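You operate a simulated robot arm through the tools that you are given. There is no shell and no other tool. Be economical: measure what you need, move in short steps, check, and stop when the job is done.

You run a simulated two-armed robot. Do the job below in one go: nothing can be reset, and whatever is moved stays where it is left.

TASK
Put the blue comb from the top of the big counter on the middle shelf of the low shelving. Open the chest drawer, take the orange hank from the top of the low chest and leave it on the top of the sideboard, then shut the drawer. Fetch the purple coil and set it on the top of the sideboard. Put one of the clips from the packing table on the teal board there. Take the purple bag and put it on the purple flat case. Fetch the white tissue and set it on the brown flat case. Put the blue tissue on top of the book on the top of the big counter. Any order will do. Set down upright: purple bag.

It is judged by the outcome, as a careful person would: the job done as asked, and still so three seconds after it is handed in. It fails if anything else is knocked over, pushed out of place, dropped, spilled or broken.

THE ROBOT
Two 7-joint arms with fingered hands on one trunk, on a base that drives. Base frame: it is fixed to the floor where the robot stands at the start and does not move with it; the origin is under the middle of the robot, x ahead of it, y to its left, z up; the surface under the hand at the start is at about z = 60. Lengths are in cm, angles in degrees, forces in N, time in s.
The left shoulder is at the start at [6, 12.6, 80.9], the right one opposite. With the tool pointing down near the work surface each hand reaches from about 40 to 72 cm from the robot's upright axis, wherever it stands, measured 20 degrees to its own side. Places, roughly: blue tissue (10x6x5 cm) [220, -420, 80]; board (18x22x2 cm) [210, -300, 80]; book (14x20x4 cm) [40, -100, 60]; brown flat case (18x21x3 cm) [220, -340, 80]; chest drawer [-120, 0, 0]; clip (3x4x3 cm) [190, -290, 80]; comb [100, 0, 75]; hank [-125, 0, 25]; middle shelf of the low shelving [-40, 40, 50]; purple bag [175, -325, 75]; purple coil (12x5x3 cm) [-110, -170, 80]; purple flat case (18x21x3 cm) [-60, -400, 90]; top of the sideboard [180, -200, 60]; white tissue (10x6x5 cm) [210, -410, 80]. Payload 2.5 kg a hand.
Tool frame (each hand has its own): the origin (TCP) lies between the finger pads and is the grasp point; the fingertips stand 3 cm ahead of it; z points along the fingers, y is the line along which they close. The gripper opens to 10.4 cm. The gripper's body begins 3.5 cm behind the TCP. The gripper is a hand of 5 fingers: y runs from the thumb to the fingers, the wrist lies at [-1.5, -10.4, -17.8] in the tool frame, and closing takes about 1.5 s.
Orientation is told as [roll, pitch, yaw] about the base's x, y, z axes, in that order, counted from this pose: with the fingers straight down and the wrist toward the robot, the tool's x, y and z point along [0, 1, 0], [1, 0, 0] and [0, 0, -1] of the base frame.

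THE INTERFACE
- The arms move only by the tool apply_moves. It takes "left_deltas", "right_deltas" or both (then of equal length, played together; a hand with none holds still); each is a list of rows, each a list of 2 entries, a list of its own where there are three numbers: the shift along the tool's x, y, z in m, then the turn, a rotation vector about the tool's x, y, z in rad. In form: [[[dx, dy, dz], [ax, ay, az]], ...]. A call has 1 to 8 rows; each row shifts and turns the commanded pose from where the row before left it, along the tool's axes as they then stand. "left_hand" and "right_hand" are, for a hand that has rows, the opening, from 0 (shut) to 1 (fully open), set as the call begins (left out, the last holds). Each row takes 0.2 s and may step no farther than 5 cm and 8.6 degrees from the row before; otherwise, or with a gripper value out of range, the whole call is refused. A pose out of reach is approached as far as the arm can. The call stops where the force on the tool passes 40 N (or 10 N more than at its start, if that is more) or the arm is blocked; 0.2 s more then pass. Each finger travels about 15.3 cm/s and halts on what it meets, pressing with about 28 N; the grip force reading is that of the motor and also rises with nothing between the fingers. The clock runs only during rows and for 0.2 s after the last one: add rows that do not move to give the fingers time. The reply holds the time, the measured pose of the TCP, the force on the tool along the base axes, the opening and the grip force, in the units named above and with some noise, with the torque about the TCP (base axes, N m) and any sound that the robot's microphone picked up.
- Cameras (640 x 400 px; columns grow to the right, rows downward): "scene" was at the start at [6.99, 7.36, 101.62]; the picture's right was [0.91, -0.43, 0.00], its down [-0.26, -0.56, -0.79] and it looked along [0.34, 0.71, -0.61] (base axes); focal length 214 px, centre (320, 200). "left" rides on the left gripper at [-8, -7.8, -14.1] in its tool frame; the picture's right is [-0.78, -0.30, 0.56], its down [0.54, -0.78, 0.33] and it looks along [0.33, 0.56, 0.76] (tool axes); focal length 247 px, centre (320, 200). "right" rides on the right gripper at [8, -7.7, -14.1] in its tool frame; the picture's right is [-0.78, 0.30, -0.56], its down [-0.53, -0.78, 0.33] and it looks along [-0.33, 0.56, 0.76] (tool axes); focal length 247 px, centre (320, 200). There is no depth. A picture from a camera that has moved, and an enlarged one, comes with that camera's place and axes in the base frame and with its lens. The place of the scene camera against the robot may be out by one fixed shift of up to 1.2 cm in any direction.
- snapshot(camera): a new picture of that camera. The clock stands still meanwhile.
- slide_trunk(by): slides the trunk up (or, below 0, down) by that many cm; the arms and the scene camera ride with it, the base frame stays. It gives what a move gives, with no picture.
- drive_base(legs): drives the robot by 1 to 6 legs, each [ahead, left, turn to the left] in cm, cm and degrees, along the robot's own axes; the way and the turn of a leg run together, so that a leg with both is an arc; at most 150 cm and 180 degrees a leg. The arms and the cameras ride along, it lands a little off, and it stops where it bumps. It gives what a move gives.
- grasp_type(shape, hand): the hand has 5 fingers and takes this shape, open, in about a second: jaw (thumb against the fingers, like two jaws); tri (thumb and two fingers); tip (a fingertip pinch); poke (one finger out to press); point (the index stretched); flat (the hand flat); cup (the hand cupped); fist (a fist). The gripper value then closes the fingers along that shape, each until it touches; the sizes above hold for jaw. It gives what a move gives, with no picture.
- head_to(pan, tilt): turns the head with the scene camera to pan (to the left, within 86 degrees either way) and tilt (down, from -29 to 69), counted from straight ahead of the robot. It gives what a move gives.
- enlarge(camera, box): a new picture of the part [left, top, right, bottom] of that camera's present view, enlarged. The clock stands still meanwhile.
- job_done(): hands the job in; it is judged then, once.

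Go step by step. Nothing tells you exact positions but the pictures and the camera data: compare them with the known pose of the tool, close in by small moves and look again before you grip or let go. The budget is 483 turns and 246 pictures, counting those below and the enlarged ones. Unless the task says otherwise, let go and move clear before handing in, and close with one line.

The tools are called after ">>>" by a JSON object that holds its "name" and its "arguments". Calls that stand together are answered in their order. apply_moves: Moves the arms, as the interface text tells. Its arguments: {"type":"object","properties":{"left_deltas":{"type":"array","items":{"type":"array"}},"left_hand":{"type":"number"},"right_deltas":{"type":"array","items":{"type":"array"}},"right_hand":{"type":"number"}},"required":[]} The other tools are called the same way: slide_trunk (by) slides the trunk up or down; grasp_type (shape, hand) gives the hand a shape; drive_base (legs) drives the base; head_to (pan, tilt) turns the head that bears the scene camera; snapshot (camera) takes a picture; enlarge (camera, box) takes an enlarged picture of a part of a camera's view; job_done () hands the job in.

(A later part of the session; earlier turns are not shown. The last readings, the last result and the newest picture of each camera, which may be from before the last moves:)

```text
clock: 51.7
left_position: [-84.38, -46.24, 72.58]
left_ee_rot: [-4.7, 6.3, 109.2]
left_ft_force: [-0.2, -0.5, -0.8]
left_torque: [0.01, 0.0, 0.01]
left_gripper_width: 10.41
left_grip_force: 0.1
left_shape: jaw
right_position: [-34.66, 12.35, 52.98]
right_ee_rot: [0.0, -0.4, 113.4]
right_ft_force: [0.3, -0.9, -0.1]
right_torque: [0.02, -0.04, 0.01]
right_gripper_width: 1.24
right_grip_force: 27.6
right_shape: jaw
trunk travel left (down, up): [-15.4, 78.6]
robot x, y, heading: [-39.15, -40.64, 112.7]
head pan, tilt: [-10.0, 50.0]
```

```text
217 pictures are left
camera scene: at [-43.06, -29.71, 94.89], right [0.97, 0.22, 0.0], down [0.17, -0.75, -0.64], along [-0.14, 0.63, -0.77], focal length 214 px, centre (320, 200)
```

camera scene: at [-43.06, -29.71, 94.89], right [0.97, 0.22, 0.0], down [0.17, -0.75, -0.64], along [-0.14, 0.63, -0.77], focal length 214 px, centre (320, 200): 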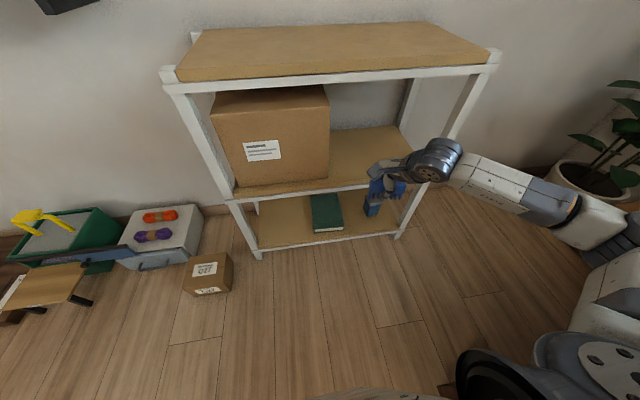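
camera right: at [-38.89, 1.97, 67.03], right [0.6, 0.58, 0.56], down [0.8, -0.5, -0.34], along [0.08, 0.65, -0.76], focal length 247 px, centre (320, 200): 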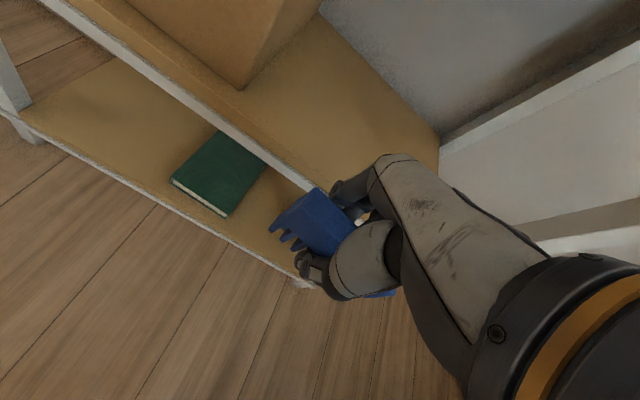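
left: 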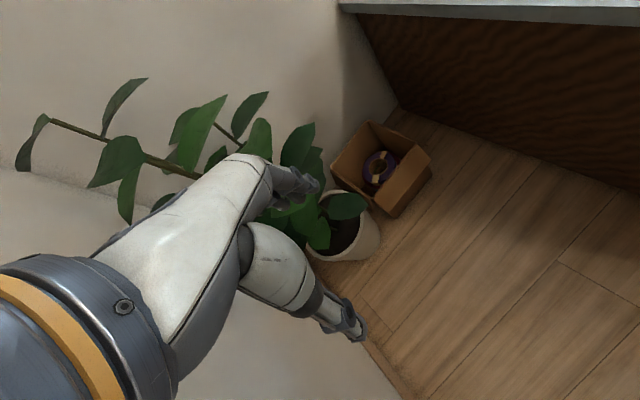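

By triangulation the middle shelf surface is z≈47. I raise slightly, tilt fingers 15° forward, then drive in and extend.

>>> {"name": "apply_moves", "arguments": {"right_deltas": [[[0, 0, -0.025], [-0.131, 0, 0]], [[0, 0, 0], [-0.131, 0, 0]]]}}

>>> {"name": "drive_base", "arguments": {"legs": [[11, 0, 0]]}}

>>> {"name": "snapshot", "arguments": {"camera": "right"}}

>>> {"name": "snapshot", "arguments": {"camera": "scene"}}

```text
clock: 52.3
left_position: [-84.32, -46.22, 72.63]
left_ee_rot: [-4.7, 6.3, 109.2]
left_ft_force: [0.0, -1.0, -0.2]
left_torque: [0.01, -0.01, 0.01]
left_gripper_width: 10.41
left_grip_force: 0.1
left_shape: jaw
right_position: [-34.52, 12.43, 55.61]
right_ee_rot: [0.0, -15.4, 113.4]
right_ft_force: [-0.7, -0.2, -0.5]
right_torque: [-0.06, 0.02, 0.0]
right_gripper_width: 1.16
right_grip_force: 27.3
right_shape: jaw
trunk travel left (down, up): [-15.4, 78.6]
robot x, y, heading: [-39.04, -40.32, 112.6]
head pan, tilt: [-10.0, 50.0]
```

```text
clock: 53.5
left_position: [-88.59, -35.91, 72.57]
left_ee_rot: [-4.6, 6.3, 109.2]
left_ft_force: [0.6, 0.1, -0.2]
left_torque: [-0.02, 0.0, 0.0]
left_gripper_width: 10.4
left_grip_force: 0.1
left_shape: jaw
right_position: [-38.81, 22.61, 55.63]
right_ee_rot: [0.0, -15.3, 113.2]
right_ft_force: [0.7, 0.5, -1.1]
right_torque: [0.01, 0.01, 0.02]
right_gripper_width: 1.2
right_grip_force: 28.0
right_shape: jaw
trunk travel left (down, up): [-15.4, 78.6]
robot x, y, heading: [-43.3, -30.15, 112.7]
head pan, tilt: [-10.0, 50.0]
```

```text
216 pictures are left
camera right: at [-41.7, 9.11, 67.06], right [0.66, 0.43, 0.61], down [0.75, -0.4, -0.53], along [0.01, 0.81, -0.59], focal length 247 px, centre (320, 200)
```

right: 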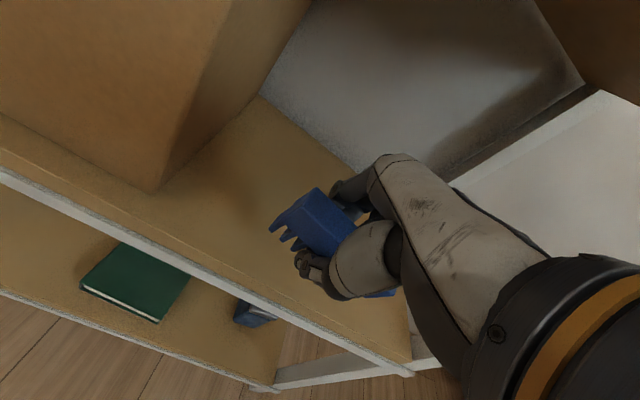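

```text
215 pictures are left
camera scene: at [-47.38, -19.44, 94.89], right [0.97, 0.22, 0.0], down [0.17, -0.75, -0.64], along [-0.14, 0.63, -0.77], focal length 214 px, centre (320, 200)
```

scene: 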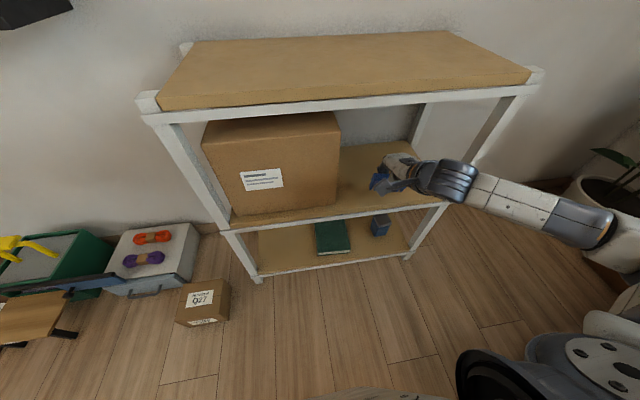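

Extend 7 cm further in and descend gently.

>>> {"name": "apply_moves", "arguments": {"right_deltas": [[[0, 0.039, 0.0104], [0, 0, 0]], [[0, 0.034, 0.009], [0, 0, 0]], [[0, -0.0065, 0.024], [0, 0, 0]]]}}

>>> {"name": "snapshot", "arguments": {"camera": "right"}}

>>> {"name": "enlarge", "arguments": {"camera": "scene", "box": [300, 100, 500, 225]}}

```text
clock: 54.3
left_position: [-88.71, -35.83, 72.54]
left_ee_rot: [-4.8, 6.3, 109.2]
left_ft_force: [0.2, 0.0, -0.2]
left_torque: [0.0, 0.01, 0.01]
left_gripper_width: 10.39
left_grip_force: 0.1
left_shape: jaw
right_position: [-41.82, 29.57, 52.75]
right_ee_rot: [0.1, -15.4, 113.3]
right_ft_force: [-0.7, -1.7, -0.1]
right_torque: [0.01, -0.03, -0.01]
right_gripper_width: 1.19
right_grip_force: 28.4
right_shape: jaw
trunk travel left (down, up): [-15.4, 78.6]
robot x, y, heading: [-43.4, -30.31, 112.8]
head pan, tilt: [-10.0, 50.0]
```

```text
214 pictures are left
camera right: at [-44.72, 15.9, 64.41], right [0.66, 0.44, 0.61], down [0.75, -0.4, -0.53], along [0.01, 0.81, -0.59], focal length 247 px, centre (320, 200)
```

right: 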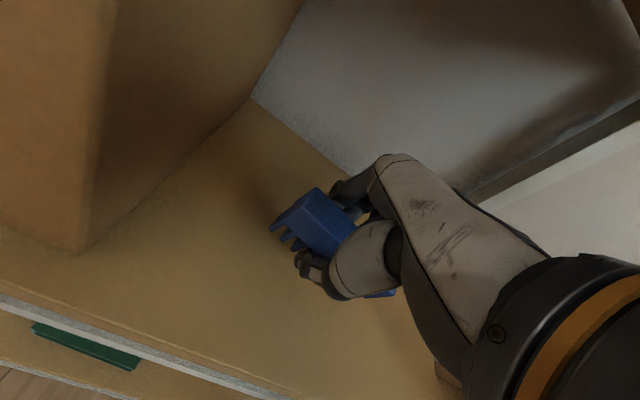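

```text
3.20 times, centred on (400, 162) of scene
camera zoom: at [-47.38, -19.44, 94.89], right [0.97, 0.22, 0.0], down [0.17, -0.75, -0.64], along [-0.14, 0.63, -0.77], focal length 686 px, centre (64, 320)
```

zoom: 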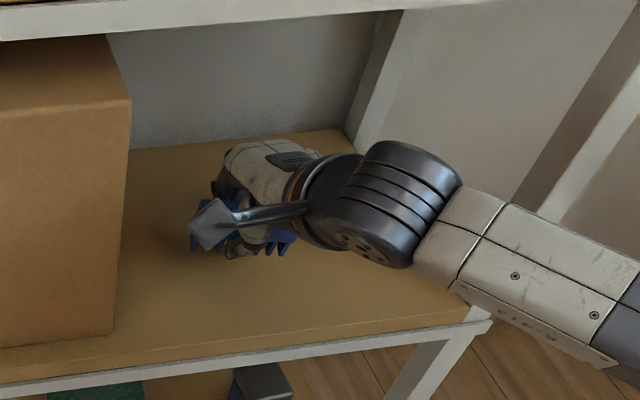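

Shelf surface about 47–48. Descend in small steps watching force.

>>> {"name": "apply_moves", "arguments": {"right_deltas": [[[0, -0.001, 0.004], [0, 0, 0]], [[0, -0.001, 0.004], [0, 0, 0]]]}}

>>> {"name": "apply_moves", "arguments": {"right_deltas": [[[0, -0.001, 0.004], [0, 0, 0]], [[0, -0.001, 0.004], [0, 0, 0]]]}}

```text
clock: 54.9
left_position: [-88.6, -35.82, 72.62]
left_ee_rot: [-4.8, 6.3, 109.2]
left_ft_force: [-0.5, -0.4, -0.1]
left_torque: [0.0, 0.02, 0.0]
left_gripper_width: 10.39
left_grip_force: 0.1
left_shape: jaw
right_position: [-41.83, 29.44, 52.25]
right_ee_rot: [0.1, -15.2, 113.3]
right_ft_force: [-0.2, 0.0, -0.4]
right_torque: [-0.01, -0.01, -0.02]
right_gripper_width: 1.19
right_grip_force: 27.8
right_shape: jaw
trunk travel left (down, up): [-15.4, 78.6]
robot x, y, heading: [-43.35, -30.29, 113.0]
head pan, tilt: [-10.0, 50.0]
```

```text
clock: 55.5
left_position: [-88.67, -35.96, 72.63]
left_ee_rot: [-4.8, 6.3, 109.1]
left_ft_force: [0.0, -0.3, 0.0]
left_torque: [-0.04, 0.0, 0.0]
left_gripper_width: 10.38
left_grip_force: 0.1
left_shape: jaw
right_position: [-41.84, 29.46, 51.42]
right_ee_rot: [0.1, -15.3, 113.3]
right_ft_force: [-0.3, 0.3, 0.5]
right_torque: [-0.01, 0.02, -0.02]
right_gripper_width: 1.2
right_grip_force: 27.7
right_shape: jaw
trunk travel left (down, up): [-15.4, 78.6]
robot x, y, heading: [-43.36, -29.97, 112.8]
head pan, tilt: [-10.0, 50.0]
```

>>> {"name": "apply_moves", "arguments": {"right_deltas": [[[0, -0.001, 0.004], [0, 0, 0]], [[0, -0.001, 0.004], [0, 0, 0]]]}}

>>> {"name": "apply_moves", "arguments": {"right_deltas": [[[0, -0.001, 0.003], [0, 0, 0]], [[0, -0.001, 0.003], [0, 0, 0]]]}}

>>> {"name": "snapshot", "arguments": {"camera": "right"}}

```text
clock: 56.1
left_position: [-88.74, -35.91, 72.62]
left_ee_rot: [-4.8, 6.3, 109.3]
left_ft_force: [-0.2, 0.0, 0.0]
left_torque: [0.01, 0.04, 0.01]
left_gripper_width: 10.34
left_grip_force: 0.0
left_shape: jaw
right_position: [-41.98, 29.6, 50.61]
right_ee_rot: [0.2, -15.2, 113.3]
right_ft_force: [0.7, 0.0, -0.7]
right_torque: [-0.01, -0.01, 0.0]
right_gripper_width: 1.19
right_grip_force: 27.8
right_shape: jaw
trunk travel left (down, up): [-15.4, 78.6]
robot x, y, heading: [-42.95, -30.17, 112.9]
head pan, tilt: [-10.0, 50.0]
```

```text
clock: 56.7
left_position: [-88.64, -35.94, 72.53]
left_ee_rot: [-4.8, 6.3, 109.2]
left_ft_force: [0.3, 0.1, -0.3]
left_torque: [0.0, 0.01, -0.03]
left_gripper_width: 10.43
left_grip_force: 0.2
left_shape: jaw
right_position: [-41.91, 29.53, 50.04]
right_ee_rot: [0.0, -15.2, 113.4]
right_ft_force: [-0.3, 0.0, -0.4]
right_torque: [0.0, -0.02, 0.02]
right_gripper_width: 1.21
right_grip_force: 27.9
right_shape: jaw
trunk travel left (down, up): [-15.4, 78.6]
robot x, y, heading: [-43.79, -29.8, 112.9]
head pan, tilt: [-10.0, 50.0]
```

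```text
212 pictures are left
camera right: at [-44.77, 16.04, 61.55], right [0.66, 0.43, 0.61], down [0.75, -0.4, -0.53], along [0.01, 0.81, -0.59], focal length 247 px, centre (320, 200)
```

right: 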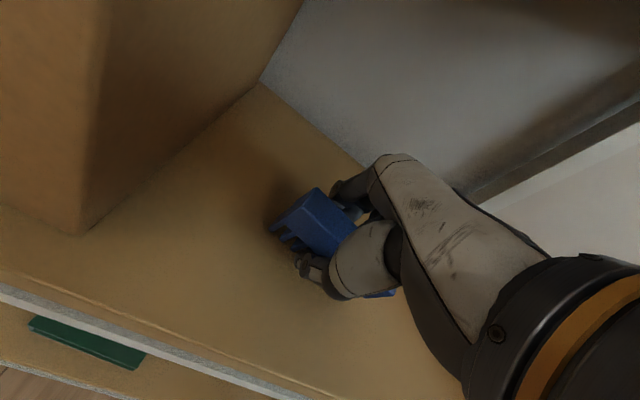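

>>> {"name": "apply_moves", "arguments": {"right_deltas": [[[0, -0.001, 0.004], [0, 0, 0]], [[0, -0.001, 0.004], [0, 0, 0]]]}}

>>> {"name": "apply_moves", "arguments": {"right_deltas": [[[0, -0.001, 0.004], [0, 0, 0]], [[0, -0.001, 0.003], [0, 0, 0]]]}}

>>> {"name": "snapshot", "arguments": {"camera": "right"}}

```text
clock: 57.3
left_position: [-88.63, -36.0, 72.65]
left_ee_rot: [-4.7, 6.3, 109.2]
left_ft_force: [-0.2, -0.1, -0.3]
left_torque: [-0.01, 0.03, -0.04]
left_gripper_width: 10.39
left_grip_force: 0.0
left_shape: jaw
right_position: [-41.92, 29.6, 49.57]
right_ee_rot: [0.2, -15.7, 113.5]
right_ft_force: [1.0, -1.1, 10.8]
right_torque: [0.0, -0.15, 0.04]
right_gripper_width: 1.24
right_grip_force: 28.1
right_shape: jaw
trunk travel left (down, up): [-15.4, 78.6]
robot x, y, heading: [-43.56, -30.15, 112.7]
head pan, tilt: [-10.0, 50.0]
```

```text
clock: 57.9
left_position: [-88.72, -36.07, 72.63]
left_ee_rot: [-4.8, 6.1, 109.1]
left_ft_force: [-0.1, 0.0, -0.1]
left_torque: [-0.02, 0.01, 0.02]
left_gripper_width: 10.39
left_grip_force: 0.1
left_shape: jaw
right_position: [-41.92, 29.82, 49.35]
right_ee_rot: [0.1, -16.2, 113.2]
right_ft_force: [2.1, -7.6, 31.7]
right_torque: [-0.27, -0.15, 0.2]
right_gripper_width: 1.41
right_grip_force: 28.0
right_shape: jaw
trunk travel left (down, up): [-15.4, 78.6]
robot x, y, heading: [-43.61, -30.05, 113.1]
head pan, tilt: [-10.0, 50.0]
```

```text
211 pictures are left
camera right: at [-44.68, 16.08, 60.64], right [0.66, 0.43, 0.62], down [0.75, -0.39, -0.54], along [0.01, 0.82, -0.58], focal length 247 px, centre (320, 200)
```

right: 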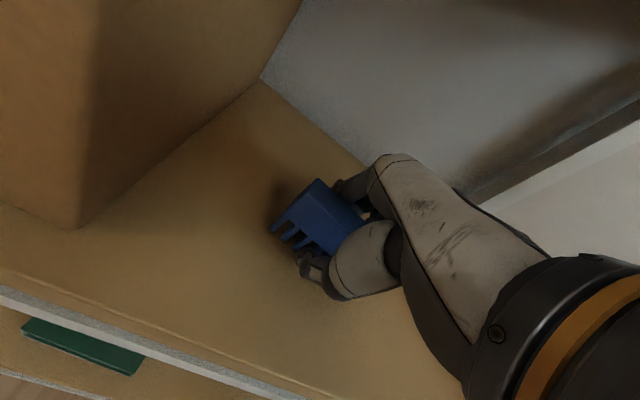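

Contact made. Relieve, level the tilt partway, then open.

>>> {"name": "apply_moves", "arguments": {"right_deltas": [[[0, 0.001, -0.006], [0, 0, 0]], [[0, 0, 0], [0.14, 0, 0]], [[0, 0, 0.002], [0.05, 0, 0]], [[0, 0, 0], [0, 0, 0]]]}}

>>> {"name": "apply_moves", "arguments": {"right_deltas": [[[0, 0, 0], [0, 0, 0]], [[0, 0, 0], [0, 0, 0]], [[0, 0, 0], [0, 0, 0]], [[0, 0, 0], [0, 0, 0]]], "right_hand": 0.5}}

>>> {"name": "snapshot", "arguments": {"camera": "right"}}

```text
clock: 58.9
left_position: [-88.69, -35.97, 72.62]
left_ee_rot: [-4.8, 6.3, 109.2]
left_ft_force: [-0.4, 0.9, -1.0]
left_torque: [0.02, 0.02, 0.02]
left_gripper_width: 10.37
left_grip_force: 0.0
left_shape: jaw
right_position: [-41.94, 29.74, 49.34]
right_ee_rot: [0.1, -5.0, 113.3]
right_ft_force: [-1.2, 7.6, 19.4]
right_torque: [0.42, 0.11, 0.01]
right_gripper_width: 1.43
right_grip_force: 28.0
right_shape: jaw
trunk travel left (down, up): [-15.4, 78.6]
robot x, y, heading: [-43.22, -30.3, 112.9]
head pan, tilt: [-10.0, 50.0]
```

```text
clock: 59.9
left_position: [-88.7, -36.02, 72.58]
left_ee_rot: [-4.8, 6.2, 109.1]
left_ft_force: [-0.3, 0.6, -0.6]
left_torque: [0.04, -0.02, -0.01]
left_gripper_width: 10.42
left_grip_force: 0.0
left_shape: jaw
right_position: [-41.9, 29.57, 48.98]
right_ee_rot: [-0.1, -4.7, 113.3]
right_ft_force: [-2.8, 3.9, 14.1]
right_torque: [-0.17, 0.02, -0.05]
right_gripper_width: 4.63
right_grip_force: 0.1
right_shape: jaw
trunk travel left (down, up): [-15.4, 78.6]
robot x, y, heading: [-43.36, -30.32, 112.8]
head pan, tilt: [-10.0, 50.0]
```

```text
210 pictures are left
camera right: at [-45.64, 18.21, 62.43], right [0.61, 0.54, 0.58], down [0.79, -0.47, -0.39], along [0.06, 0.7, -0.71], focal length 247 px, centre (320, 200)
```

right: 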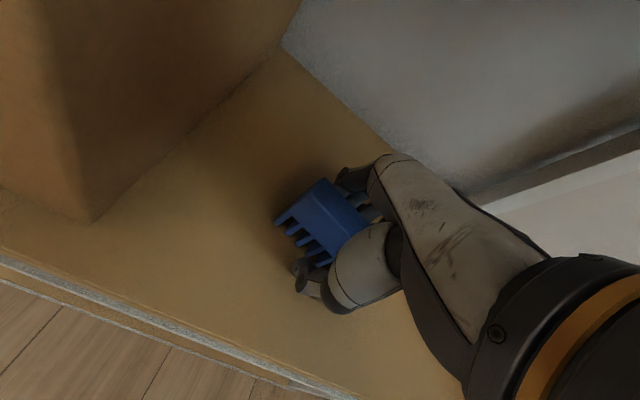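

Comb is released. Fully open, lift with tilt, and withdraw.

>>> {"name": "apply_moves", "arguments": {"right_deltas": [[[0, 0, -0.005], [0, 0, 0]], [[0, 0, -0.005], [0, 0, 0]], [[0, 0, -0.015], [0, 0, 0]], [[0, 0, -0.02], [-0.1, 0, 0]], [[0, 0, -0.015], [-0.1, 0, 0]]], "right_hand": 0.9}}

>>> {"name": "snapshot", "arguments": {"camera": "right"}}

```text
clock: 61.1
left_position: [-88.56, -35.93, 72.62]
left_ee_rot: [-4.9, 6.4, 109.3]
left_ft_force: [0.2, 0.3, 0.7]
left_torque: [0.0, -0.02, -0.01]
left_gripper_width: 10.39
left_grip_force: 0.0
left_shape: jaw
right_position: [-41.48, 28.92, 54.81]
right_ee_rot: [0.0, -15.8, 113.3]
right_ft_force: [0.2, -0.2, -0.3]
right_torque: [0.01, 0.01, 0.02]
right_gripper_width: 9.34
right_grip_force: 0.0
right_shape: jaw
trunk travel left (down, up): [-15.4, 78.6]
robot x, y, heading: [-43.54, -29.94, 112.7]
head pan, tilt: [-10.0, 50.0]
```

```text
209 pictures are left
camera right: at [-44.38, 15.36, 66.24], right [0.66, 0.43, 0.62], down [0.75, -0.39, -0.53], along [0.01, 0.81, -0.58], focal length 247 px, centre (320, 200)
```

right: 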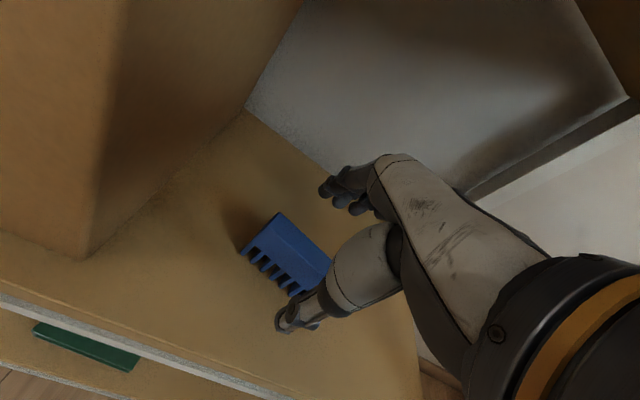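

Comb stands on the shelf. Lift 1 cm more and back out.

>>> {"name": "apply_moves", "arguments": {"right_deltas": [[[0, 0.003, -0.01], [0, 0, 0]], [[0, 0, 0], [0, 0, 0]]]}}

>>> {"name": "drive_base", "arguments": {"legs": [[-25, 0, 0]]}}

>>> {"name": "head_to", "arguments": {"pan": 0, "tilt": 45}}

>>> {"name": "snapshot", "arguments": {"camera": "scene"}}

```text
clock: 61.7
left_position: [-88.62, -35.99, 72.66]
left_ee_rot: [-4.8, 6.3, 109.2]
left_ft_force: [-1.0, -0.2, -0.7]
left_torque: [-0.01, 0.0, -0.03]
left_gripper_width: 10.37
left_grip_force: 0.1
left_shape: jaw
right_position: [-41.59, 29.03, 55.99]
right_ee_rot: [0.0, -15.9, 113.4]
right_ft_force: [-0.3, -0.2, -0.6]
right_torque: [0.0, -0.01, 0.02]
right_gripper_width: 9.35
right_grip_force: 0.1
right_shape: jaw
trunk travel left (down, up): [-15.4, 78.6]
robot x, y, heading: [-43.21, -30.04, 113.2]
head pan, tilt: [-10.0, 50.0]
```

```text
clock: 63.5
left_position: [-79.16, -58.55, 72.57]
left_ee_rot: [-4.8, 6.3, 108.8]
left_ft_force: [0.4, 0.0, 0.4]
left_torque: [0.01, 0.01, -0.02]
left_gripper_width: 10.41
left_grip_force: 0.0
left_shape: jaw
right_position: [-31.75, 6.12, 55.83]
right_ee_rot: [0.0, -15.8, 113.1]
right_ft_force: [0.1, -1.0, 0.9]
right_torque: [-0.01, -0.02, 0.0]
right_gripper_width: 9.36
right_grip_force: 0.1
right_shape: jaw
trunk travel left (down, up): [-15.4, 78.6]
robot x, y, heading: [-33.87, -53.03, 112.6]
head pan, tilt: [-10.0, 50.0]
```

```text
clock: 64.2
left_position: [-79.13, -58.73, 72.75]
left_ee_rot: [-4.8, 6.4, 108.9]
left_ft_force: [0.5, -0.9, -0.3]
left_torque: [0.0, 0.01, 0.0]
left_gripper_width: 10.4
left_grip_force: 0.1
left_shape: jaw
right_position: [-31.83, 6.08, 55.91]
right_ee_rot: [0.0, -15.9, 113.1]
right_ft_force: [0.3, 0.6, 0.0]
right_torque: [-0.06, 0.03, 0.02]
right_gripper_width: 9.34
right_grip_force: 0.0
right_shape: jaw
trunk travel left (down, up): [-15.4, 78.6]
robot x, y, heading: [-33.78, -52.86, 113.0]
head pan, tilt: [0.0, 45.0]
```

```text
208 pictures are left
camera scene: at [-39.18, -42.33, 95.58], right [0.92, 0.38, 0.0], down [0.27, -0.65, -0.71], along [-0.27, 0.65, -0.71], focal length 214 px, centre (320, 200)
```

scene: 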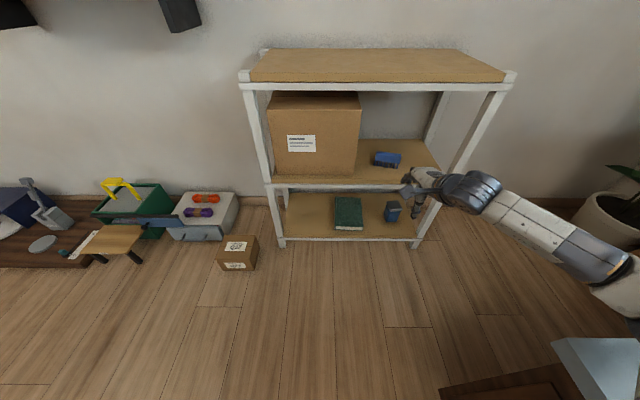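

Comb placed. Now the low chest at the left; enlarge it.

>>> {"name": "enlarge", "arguments": {"camera": "scene", "box": [60, 160, 280, 298]}}

```text
2.90 times, centred on (170, 229) of scene
camera zoom: at [-39.18, -42.33, 95.58], right [0.92, 0.38, 0.0], down [0.27, -0.65, -0.71], along [-0.27, 0.65, -0.71], focal length 622 px, centre (755, 116)
```

zoom: 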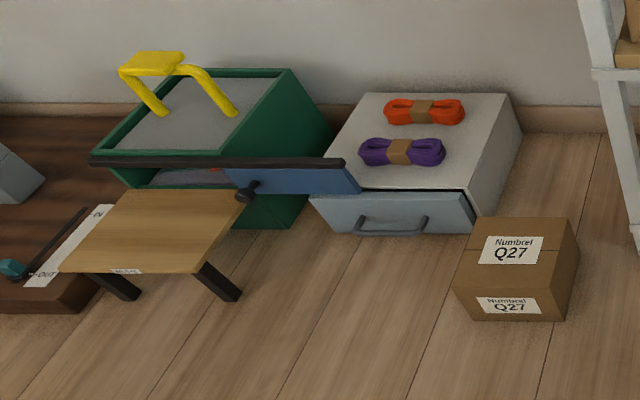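

The low chest (height ~13 cm, front at y'≈...) has a bar handle; there's a blue bar device nearby that I want to see closer. Drive in front of it.

>>> {"name": "drive_base", "arguments": {"legs": [[0, 60, 0], [10, 0, 0]]}}

>>> {"name": "head_to", "arguments": {"pan": 0, "tilt": 55}}

>>> {"name": "snapshot", "arguments": {"camera": "scene"}}

```text
clock: 68.3
left_position: [-137.55, -71.72, 72.62]
left_ee_rot: [-4.9, 6.3, 108.6]
left_ft_force: [0.7, -0.4, 0.3]
left_torque: [0.01, 0.0, 0.02]
left_gripper_width: 10.39
left_grip_force: 0.1
left_shape: jaw
right_position: [-89.89, -7.16, 55.84]
right_ee_rot: [0.0, -15.9, 112.8]
right_ft_force: [-0.1, -0.4, -0.2]
right_torque: [-0.02, 0.0, 0.0]
right_gripper_width: 9.34
right_grip_force: 0.1
right_shape: jaw
trunk travel left (down, up): [-15.4, 78.6]
robot x, y, heading: [-91.98, -66.09, 112.4]
head pan, tilt: [0.0, 45.0]
```

```text
clock: 69.0
left_position: [-137.69, -71.5, 72.6]
left_ee_rot: [-4.8, 6.2, 108.6]
left_ft_force: [0.8, -0.4, 0.1]
left_torque: [0.0, 0.01, -0.01]
left_gripper_width: 10.41
left_grip_force: 0.1
left_shape: jaw
right_position: [-89.88, -7.13, 55.86]
right_ee_rot: [0.0, -16.0, 112.7]
right_ft_force: [-0.5, -0.5, 0.2]
right_torque: [0.01, -0.01, -0.01]
right_gripper_width: 9.36
right_grip_force: 0.0
right_shape: jaw
trunk travel left (down, up): [-15.4, 78.6]
robot x, y, heading: [-92.22, -66.23, 112.3]
head pan, tilt: [0.0, 55.0]
```

```text
206 pictures are left
camera scene: at [-97.27, -56.36, 94.24], right [0.93, 0.38, 0.0], down [0.31, -0.76, -0.57], along [-0.22, 0.53, -0.82], focal length 214 px, centre (320, 200)
```

scene: 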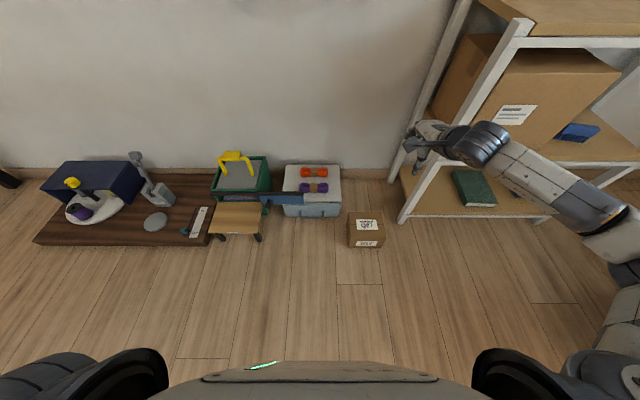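

>>> {"name": "enlarge", "arguments": {"camera": "scene", "box": [200, 140, 400, 265]}}

```text
3.20 times, centred on (300, 202) of scene
camera zoom: at [-97.27, -56.36, 94.24], right [0.93, 0.38, 0.0], down [0.31, -0.76, -0.57], along [-0.22, 0.53, -0.82], focal length 686 px, centre (384, 192)
```

zoom: 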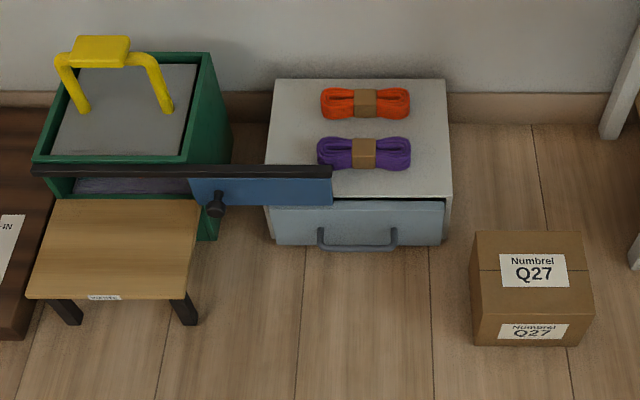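

The blue panel sits just above/in front of the drawer's left side (bottom z≈12, right end near the handle), so I'll use the right part of the handle. Lower trunk and bring the right hand to the front centre.

>>> {"name": "apply_moves", "arguments": {"right_deltas": [[[0.05, 0, 0], [0.137, 0, 0]], [[0.05, 0, 0], [0.137, 0, 0]], [[0.05, 0, 0], [0, 0, 0]], [[0.05, 0, 0], [0, 0, 0]], [[0.02, 0, 0], [0, 0, 0]]]}}

>>> {"name": "slide_trunk", "arguments": {"by": -15}}

>>> {"name": "snapshot", "arguments": {"camera": "right"}}

>>> {"name": "snapshot", "arguments": {"camera": "scene"}}

```text
clock: 70.2
left_position: [-137.53, -71.49, 72.61]
left_ee_rot: [-4.7, 6.3, 108.7]
left_ft_force: [0.3, -0.3, -0.1]
left_torque: [0.01, 0.01, -0.01]
left_gripper_width: 10.38
left_grip_force: 0.0
left_shape: jaw
right_position: [-110.29, -15.79, 55.91]
right_ee_rot: [0.0, -0.2, 112.8]
right_ft_force: [-0.2, 0.0, 0.9]
right_torque: [0.02, -0.01, 0.0]
right_gripper_width: 9.38
right_grip_force: 0.1
right_shape: jaw
trunk travel left (down, up): [-15.4, 78.6]
robot x, y, heading: [-91.91, -66.43, 112.4]
head pan, tilt: [0.0, 55.0]
```

```text
clock: 72.0
left_position: [-137.71, -71.65, 57.7]
left_ee_rot: [-4.7, 6.3, 108.5]
left_ft_force: [-0.6, -0.9, -0.6]
left_torque: [-0.01, 0.01, 0.0]
left_gripper_width: 10.38
left_grip_force: 0.1
left_shape: jaw
right_position: [-110.22, -15.77, 40.89]
right_ee_rot: [0.0, -0.2, 112.9]
right_ft_force: [0.0, -0.6, -0.3]
right_torque: [-0.01, 0.01, -0.02]
right_gripper_width: 9.34
right_grip_force: 0.0
right_shape: jaw
trunk travel left (down, up): [-0.4, 93.6]
robot x, y, heading: [-92.37, -66.42, 112.5]
head pan, tilt: [0.0, 55.0]
```

```text
204 pictures are left
camera right: at [-114.52, -26.06, 54.93], right [0.6, 0.57, 0.56], down [0.79, -0.51, -0.34], along [0.09, 0.64, -0.76], focal length 247 px, centre (320, 200)
```

right: 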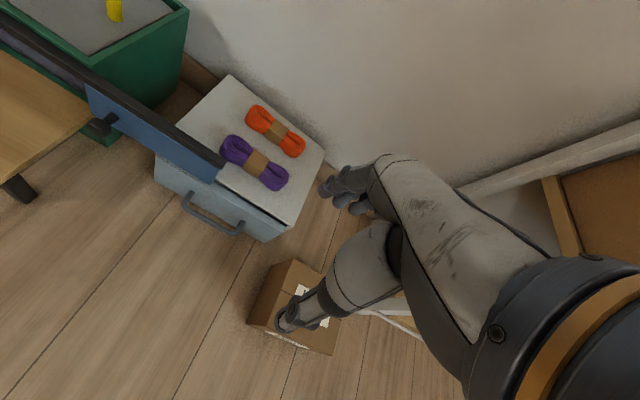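

```text
203 pictures are left
camera scene: at [-97.27, -56.36, 79.24], right [0.93, 0.38, 0.0], down [0.31, -0.76, -0.57], along [-0.22, 0.53, -0.82], focal length 214 px, centre (320, 200)
```

scene: 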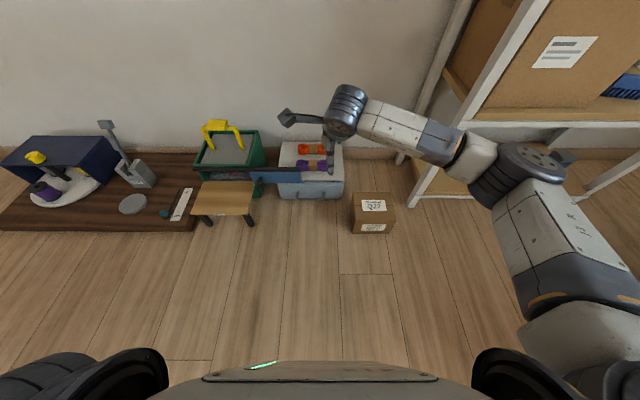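

Handle: ends at roughly e≈−119…−109 along the front, z≈6. Drive ahead 10 so the hand is above the handle, and look.

>>> {"name": "drive_base", "arguments": {"legs": [[10, 0, 0.4]]}}

>>> {"name": "apply_moves", "arguments": {"right_deltas": [[[0.02, 0, 0.04], [0, 0, 0]], [[0.01, 0, 0.04], [0, 0, 0]], [[0, 0, 0.04], [0, 0, 0]], [[0, 0, 0.04], [0, 0, 0]]], "right_hand": 0.4}}

>>> {"name": "snapshot", "arguments": {"camera": "right"}}

>>> {"name": "snapshot", "arguments": {"camera": "scene"}}

```text
clock: 73.1
left_position: [-141.41, -62.55, 57.64]
left_ee_rot: [-4.7, 6.3, 109.1]
left_ft_force: [-0.3, -0.4, 0.0]
left_torque: [0.0, -0.02, 0.02]
left_gripper_width: 10.4
left_grip_force: 0.0
left_shape: jaw
right_position: [-114.41, -6.62, 40.77]
right_ee_rot: [0.0, -0.2, 113.1]
right_ft_force: [0.6, 0.7, 0.3]
right_torque: [0.02, -0.01, 0.0]
right_gripper_width: 9.34
right_grip_force: 0.0
right_shape: jaw
trunk travel left (down, up): [-0.4, 93.6]
robot x, y, heading: [-96.02, -56.94, 112.9]
head pan, tilt: [0.0, 55.0]
```

```text
clock: 74.1
left_position: [-141.41, -62.52, 57.52]
left_ee_rot: [-4.8, 6.4, 109.0]
left_ft_force: [-0.2, -0.2, -0.8]
left_torque: [-0.01, 0.01, 0.02]
left_gripper_width: 10.39
left_grip_force: 0.1
left_shape: jaw
right_position: [-117.12, -7.71, 24.82]
right_ee_rot: [0.1, -0.1, 113.2]
right_ft_force: [0.0, 0.5, -0.3]
right_torque: [0.03, 0.01, -0.02]
right_gripper_width: 4.2
right_grip_force: 0.0
right_shape: jaw
trunk travel left (down, up): [-0.4, 93.6]
robot x, y, heading: [-96.15, -56.97, 112.9]
head pan, tilt: [0.0, 55.0]
```

```text
202 pictures are left
camera right: at [-121.44, -17.98, 38.93], right [0.6, 0.58, 0.56], down [0.8, -0.5, -0.34], along [0.09, 0.64, -0.76], focal length 247 px, centre (320, 200)
```

right: 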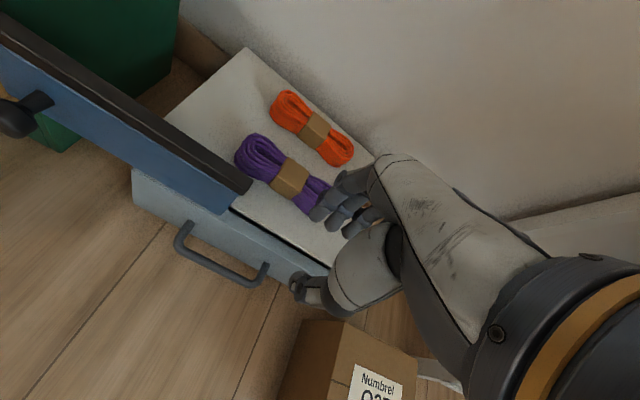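

```text
201 pictures are left
camera scene: at [-101.18, -47.1, 79.24], right [0.92, 0.39, 0.0], down [0.32, -0.76, -0.57], along [-0.22, 0.53, -0.82], focal length 214 px, centre (320, 200)
```

scene: 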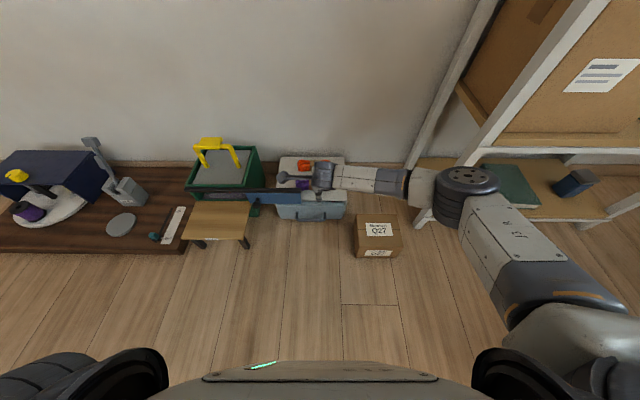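

Descend further for a close look at the bar (fingertips stay above it).

>>> {"name": "apply_moves", "arguments": {"right_deltas": [[[-0.005, -0.01, 0.04], [0, 0, 0]], [[0, 0, 0.04], [0, 0, 0]]]}}

>>> {"name": "snapshot", "arguments": {"camera": "right"}}

```text
clock: 74.7
left_position: [-141.38, -62.5, 57.6]
left_ee_rot: [-4.8, 6.2, 109.0]
left_ft_force: [-0.9, 0.3, 0.9]
left_torque: [-0.02, 0.03, 0.01]
left_gripper_width: 10.39
left_grip_force: 0.0
left_shape: jaw
right_position: [-116.49, -8.51, 16.91]
right_ee_rot: [0.1, -0.1, 113.2]
right_ft_force: [-0.1, 0.2, 0.2]
right_torque: [-0.02, -0.03, 0.01]
right_gripper_width: 4.2
right_grip_force: 0.1
right_shape: jaw
trunk travel left (down, up): [-0.4, 93.6]
robot x, y, heading: [-96.06, -57.18, 112.8]
head pan, tilt: [0.0, 55.0]
```

```text
200 pictures are left
camera right: at [-120.69, -18.85, 30.94], right [0.6, 0.58, 0.56], down [0.8, -0.5, -0.34], along [0.09, 0.64, -0.76], focal length 247 px, centre (320, 200)
```

right: 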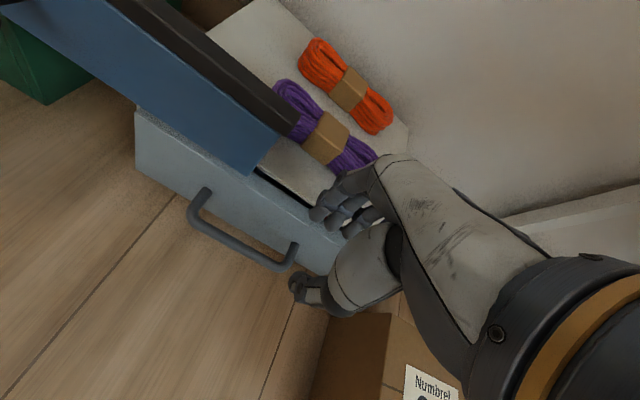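

Bar lies directly beneath the TCP (z≈6.5). Narrow the opening and descend to just above.

>>> {"name": "apply_moves", "arguments": {"right_deltas": [[[0, 0, 0], [0, 0, 0]], [[0, 0, 0.03], [0, 0, 0]], [[0, 0, 0.025], [0, 0, 0]]], "right_hand": 0.27}}

>>> {"name": "snapshot", "arguments": {"camera": "right"}}

```text
clock: 75.6
left_position: [-141.48, -62.59, 57.59]
left_ee_rot: [-4.8, 6.2, 108.9]
left_ft_force: [0.5, 1.0, 0.5]
left_torque: [-0.03, -0.02, 0.0]
left_gripper_width: 10.4
left_grip_force: 0.1
left_shape: jaw
right_position: [-116.9, -7.68, 12.88]
right_ee_rot: [0.0, -1.4, 113.2]
right_ft_force: [12.8, -13.4, 27.9]
right_torque: [0.57, -0.3, -0.35]
right_gripper_width: 2.64
right_grip_force: 0.1
right_shape: jaw
trunk travel left (down, up): [-0.4, 93.6]
robot x, y, heading: [-95.86, -56.59, 112.4]
head pan, tilt: [0.0, 55.0]
stopped in row 3 (right hand): the force on the tool passed its limit at 54 N (the readings are from after the stop); the commanded pose is now the measured one
```

```text
199 pictures are left
camera right: at [-120.95, -18.36, 26.79], right [0.6, 0.56, 0.56], down [0.79, -0.5, -0.35], along [0.08, 0.66, -0.75], focal length 247 px, centre (320, 200)
```

right: 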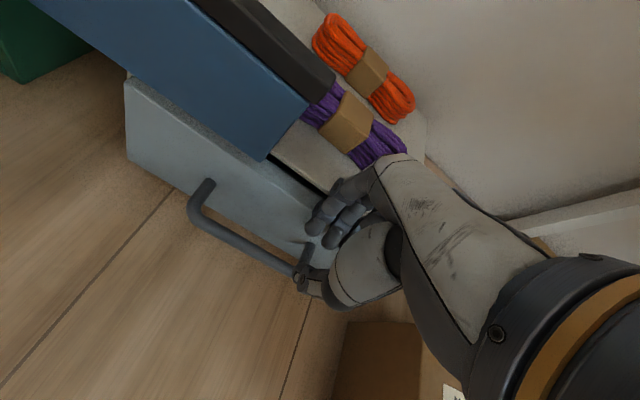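

Fingers hit the drawer's front edge; I need to be ~1.5 cm closer to me. Lift, shift back, and recheck.

>>> {"name": "apply_moves", "arguments": {"right_deltas": [[[0, 0, -0.03], [0.024, 0, 0]], [[0, -0.015, 0], [0, 0, 0]], [[0, 0, 0], [0, 0, 0]]]}}

>>> {"name": "enlarge", "arguments": {"camera": "right", "box": [120, 100, 400, 320]}}

```text
clock: 76.4
left_position: [-141.51, -62.62, 57.67]
left_ee_rot: [-4.7, 6.3, 108.9]
left_ft_force: [-0.3, -1.1, 0.7]
left_torque: [-0.01, 0.02, 0.0]
left_gripper_width: 10.39
left_grip_force: 0.1
left_shape: jaw
right_position: [-116.17, -9.28, 15.61]
right_ee_rot: [0.2, 0.3, 113.0]
right_ft_force: [-0.1, 0.2, 0.0]
right_torque: [0.02, 0.03, -0.03]
right_gripper_width: 2.83
right_grip_force: 0.0
right_shape: jaw
trunk travel left (down, up): [-0.4, 93.6]
robot x, y, heading: [-96.26, -56.95, 112.7]
head pan, tilt: [0.0, 55.0]
```

```text
1.82 times, centred on (260, 210) of right
camera zoom: at [-120.36, -19.49, 29.74], right [0.6, 0.58, 0.55], down [0.8, -0.51, -0.33], along [0.09, 0.64, -0.76], focal length 449 px, centre (429, 182)
```

zoom: 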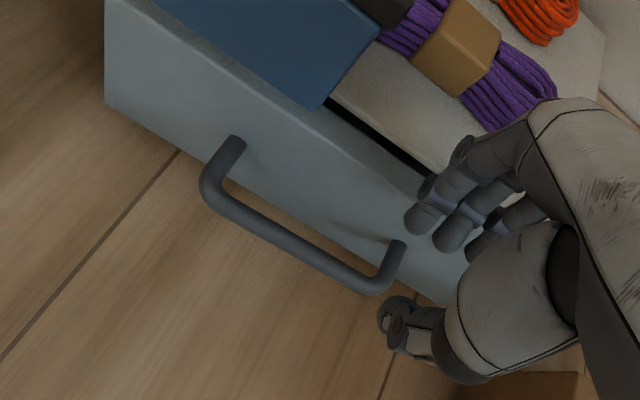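

Now the bar passes right under the TCP. Shift 1.5 cm left and descend in steps.

>>> {"name": "apply_moves", "arguments": {"right_deltas": [[[0.015, 0, 0], [0, 0, 0]], [[0, 0, 0.02], [0, 0, 0]], [[0, 0, 0.02], [0, 0, 0]]]}}

>>> {"name": "enlarge", "arguments": {"camera": "right", "box": [120, 100, 400, 320]}}

```text
clock: 77.2
left_position: [-141.4, -62.63, 57.68]
left_ee_rot: [-4.8, 6.3, 109.0]
left_ft_force: [0.3, -0.9, 0.1]
left_torque: [0.01, -0.01, 0.02]
left_gripper_width: 10.4
left_grip_force: 0.1
left_shape: jaw
right_position: [-117.77, -9.92, 11.65]
right_ee_rot: [0.2, 0.3, 113.4]
right_ft_force: [4.3, -11.5, 12.5]
right_torque: [0.53, 0.04, -0.16]
right_gripper_width: 2.66
right_grip_force: 0.2
right_shape: jaw
trunk travel left (down, up): [-0.4, 93.6]
robot x, y, heading: [-96.2, -56.72, 112.5]
head pan, tilt: [0.0, 55.0]
```

```text
1.82 times, centred on (260, 210) of right
camera zoom: at [-121.89, -20.19, 25.82], right [0.6, 0.58, 0.55], down [0.8, -0.5, -0.33], along [0.09, 0.64, -0.76], focal length 449 px, centre (429, 182)
```

zoom: 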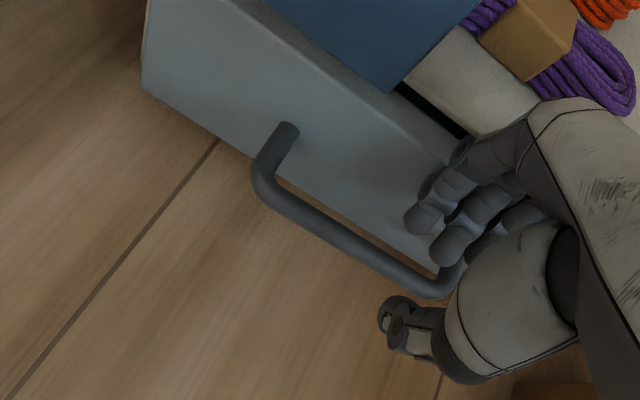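

The curled knuckles touch the drawer edge. I'll lift and switch to a one-finger hook shape.

>>> {"name": "apply_moves", "arguments": {"right_deltas": [[[0, 0, -0.04], [0, 0, 0]], [[0, -0.01, -0.04], [0, 0, 0]]]}}

>>> {"name": "grasp_type", "arguments": {"shape": "point", "hand": "right"}}

>>> {"name": "snapshot", "arguments": {"camera": "right"}}

```text
clock: 77.8
left_position: [-141.44, -62.61, 57.62]
left_ee_rot: [-4.9, 6.3, 108.9]
left_ft_force: [-0.3, 0.3, 0.0]
left_torque: [-0.03, 0.0, 0.01]
left_gripper_width: 10.4
left_grip_force: 0.0
left_shape: jaw
right_position: [-117.23, -10.68, 19.7]
right_ee_rot: [0.1, 0.3, 113.1]
right_ft_force: [-0.3, 0.0, 1.1]
right_torque: [0.01, 0.01, -0.02]
right_gripper_width: 2.83
right_grip_force: 0.1
right_shape: jaw
trunk travel left (down, up): [-0.4, 93.6]
robot x, y, heading: [-96.06, -56.77, 112.9]
head pan, tilt: [0.0, 55.0]
```

```text
clock: 78.7
left_position: [-141.46, -62.63, 57.62]
left_ee_rot: [-4.8, 6.3, 108.9]
left_ft_force: [-0.3, 0.4, 0.2]
left_torque: [0.04, 0.0, 0.01]
left_gripper_width: 10.39
left_grip_force: 0.0
left_shape: jaw
right_position: [-117.31, -10.8, 19.68]
right_ee_rot: [0.0, 0.3, 113.2]
right_ft_force: [0.4, -0.5, 0.9]
right_torque: [0.0, 0.04, 0.01]
right_gripper_width: 9.58
right_grip_force: 0.0
right_shape: point
trunk travel left (down, up): [-0.4, 93.6]
robot x, y, heading: [-96.04, -56.91, 112.7]
head pan, tilt: [0.0, 55.0]
```

```text
196 pictures are left
camera right: at [-121.56, -21.0, 33.71], right [0.6, 0.58, 0.55], down [0.8, -0.51, -0.33], along [0.09, 0.64, -0.76], focal length 247 px, centre (320, 200)
```

right: 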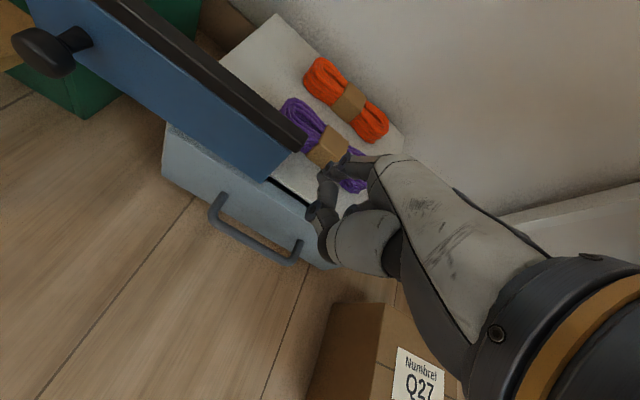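

>>> {"name": "enlarge", "arguments": {"camera": "right", "box": [200, 130, 420, 290]}}

>>> {"name": "grasp_type", "arguments": {"shape": "poke", "hand": "right"}}

>>> {"name": "enlarge", "arguments": {"camera": "right", "box": [200, 130, 420, 290]}}

```text
2.50 times, centred on (310, 210) of right
camera zoom: at [-121.56, -21.0, 33.71], right [0.6, 0.58, 0.55], down [0.8, -0.51, -0.33], along [0.09, 0.64, -0.76], focal length 617 px, centre (345, 175)
```

zoom: 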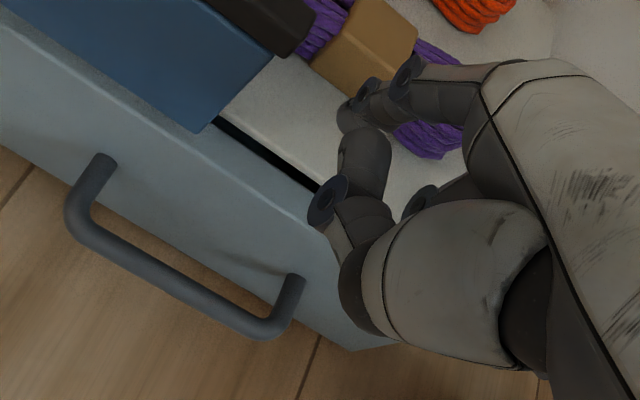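

```text
clock: 79.6
left_position: [-141.46, -62.74, 57.66]
left_ee_rot: [-4.8, 6.3, 108.9]
left_ft_force: [-0.6, -0.1, 0.7]
left_torque: [0.01, -0.02, 0.01]
left_gripper_width: 10.38
left_grip_force: 0.2
left_shape: jaw
right_position: [-117.33, -10.79, 19.65]
right_ee_rot: [0.0, 0.3, 113.3]
right_ft_force: [0.5, -0.1, 0.0]
right_torque: [-0.02, 0.01, -0.03]
right_gripper_width: 0.0
right_grip_force: 0.1
right_shape: poke
trunk travel left (down, up): [-0.4, 93.6]
robot x, y, heading: [-96.37, -56.96, 112.7]
head pan, tilt: [0.0, 55.0]
```

```text
2.50 times, centred on (310, 210) of right
camera zoom: at [-121.57, -21.0, 33.72], right [0.6, 0.58, 0.55], down [0.8, -0.51, -0.33], along [0.09, 0.64, -0.76], focal length 617 px, centre (345, 175)
```

zoom: 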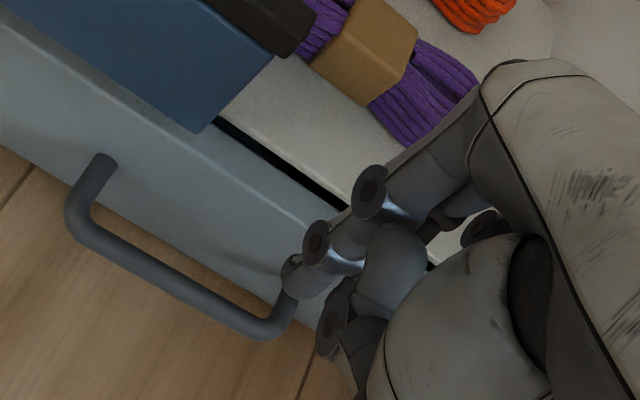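

Poke geometry is tight too. Better: open jaw wide, fingers straight, and hook the finger side behind the bar.

>>> {"name": "grasp_type", "arguments": {"shape": "jaw", "hand": "right"}}

>>> {"name": "apply_moves", "arguments": {"right_deltas": [[[0, -0.025, 0.02], [0, 0, 0]], [[0, 0, 0.02], [0, 0, 0]]], "right_hand": 1}}

>>> {"name": "enlarge", "arguments": {"camera": "right", "box": [160, 100, 440, 320]}}

```text
clock: 80.5
left_position: [-141.39, -62.59, 57.62]
left_ee_rot: [-4.8, 6.3, 108.9]
left_ft_force: [-0.6, 0.1, -0.2]
left_torque: [0.01, 0.01, -0.01]
left_gripper_width: 10.38
left_grip_force: 0.0
left_shape: jaw
right_position: [-117.26, -10.81, 19.66]
right_ee_rot: [0.0, 0.3, 113.2]
right_ft_force: [0.3, 0.2, 0.5]
right_torque: [0.0, 0.0, -0.06]
right_gripper_width: 10.39
right_grip_force: 0.1
right_shape: jaw
trunk travel left (down, up): [-0.4, 93.6]
robot x, y, heading: [-96.03, -56.95, 113.0]
head pan, tilt: [0.0, 55.0]
```

```text
clock: 81.1
left_position: [-141.4, -62.47, 57.58]
left_ee_rot: [-4.8, 6.4, 108.9]
left_ft_force: [-0.4, 0.3, -0.2]
left_torque: [-0.01, -0.02, 0.02]
left_gripper_width: 10.39
left_grip_force: 0.1
left_shape: jaw
right_position: [-116.21, -13.12, 15.65]
right_ee_rot: [0.1, 0.3, 113.2]
right_ft_force: [0.4, 1.0, -0.9]
right_torque: [-0.02, 0.01, -0.04]
right_gripper_width: 10.38
right_grip_force: 0.1
right_shape: jaw
trunk travel left (down, up): [-0.4, 93.6]
robot x, y, heading: [-96.46, -57.26, 112.9]
head pan, tilt: [0.0, 55.0]
```

```text
1.82 times, centred on (300, 210) of right
camera zoom: at [-120.54, -23.33, 29.74], right [0.6, 0.58, 0.55], down [0.8, -0.51, -0.33], along [0.09, 0.64, -0.76], focal length 449 px, centre (356, 182)
```

zoom: 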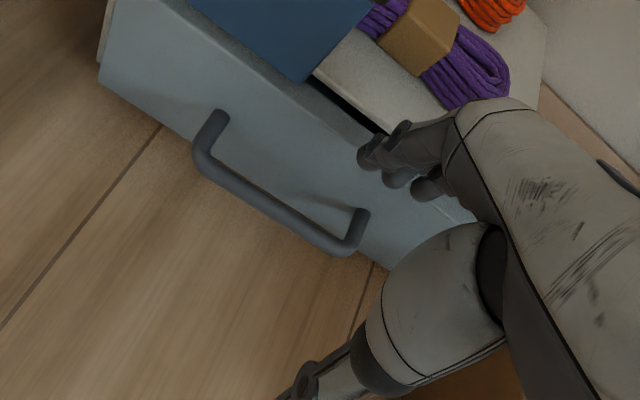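

The fingers will drop into the gap mid-way. Shift 1.2 cm left and descend.

>>> {"name": "apply_moves", "arguments": {"right_deltas": [[[0.012, 0, 0], [0, 0, 0]], [[0, 0, 0.025], [0, 0, 0]], [[0, 0, 0.02], [0, 0, 0]], [[0, 0, 0.015], [0, 0, 0]]]}}

>>> {"name": "enlarge", "arguments": {"camera": "right", "box": [160, 100, 440, 320]}}

```text
clock: 82.1
left_position: [-141.48, -62.48, 57.56]
left_ee_rot: [-4.8, 6.3, 109.0]
left_ft_force: [0.2, -0.2, -0.1]
left_torque: [-0.02, -0.02, -0.01]
left_gripper_width: 10.41
left_grip_force: 0.1
left_shape: jaw
right_position: [-117.36, -13.54, 9.73]
right_ee_rot: [0.0, 0.2, 113.2]
right_ft_force: [-0.2, 0.0, -0.3]
right_torque: [-0.02, -0.01, 0.03]
right_gripper_width: 10.36
right_grip_force: 0.2
right_shape: jaw
trunk travel left (down, up): [-0.4, 93.6]
robot x, y, heading: [-96.32, -56.93, 112.9]
head pan, tilt: [0.0, 55.0]
```

```text
1.82 times, centred on (300, 210) of right
camera zoom: at [-121.58, -23.81, 23.79], right [0.6, 0.58, 0.56], down [0.8, -0.51, -0.33], along [0.09, 0.64, -0.76], focal length 449 px, centre (356, 182)
```

zoom: 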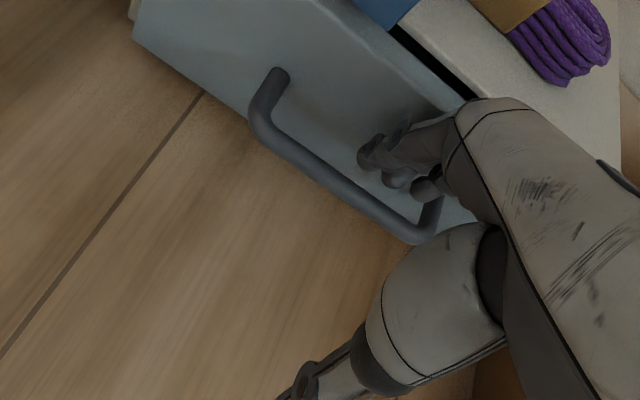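

>>> {"name": "apply_moves", "arguments": {"right_deltas": [[[0, 0, 0.01], [0, 0, 0]], [[0, 0, 0.012], [0, 0, 0]]]}}

>>> {"name": "enlarge", "arguments": {"camera": "right", "box": [160, 100, 440, 320]}}

```text
clock: 82.7
left_position: [-141.46, -62.51, 57.61]
left_ee_rot: [-4.9, 6.4, 108.9]
left_ft_force: [0.2, 0.5, -0.3]
left_torque: [0.02, -0.04, 0.0]
left_gripper_width: 10.39
left_grip_force: 0.1
left_shape: jaw
right_position: [-117.32, -13.49, 7.49]
right_ee_rot: [0.0, 0.2, 113.1]
right_ft_force: [-1.5, 0.7, 0.9]
right_torque: [0.04, 0.0, 0.0]
right_gripper_width: 10.4
right_grip_force: 0.0
right_shape: jaw
trunk travel left (down, up): [-0.4, 93.6]
robot x, y, heading: [-95.91, -56.98, 112.8]
head pan, tilt: [0.0, 55.0]
```

```text
1.82 times, centred on (300, 210) of right
camera zoom: at [-121.58, -23.72, 21.56], right [0.6, 0.58, 0.56], down [0.8, -0.5, -0.33], along [0.09, 0.64, -0.76], focal length 449 px, centre (356, 182)
```

zoom: 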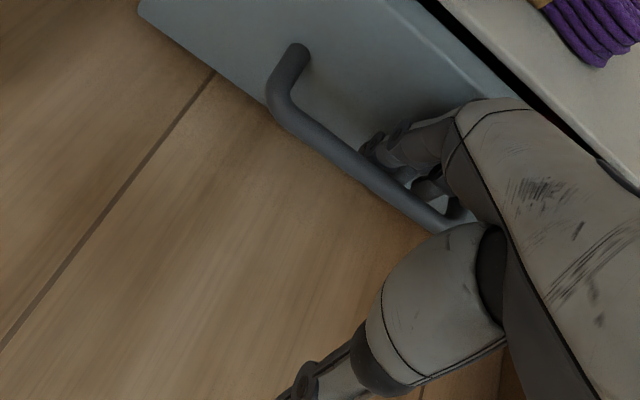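

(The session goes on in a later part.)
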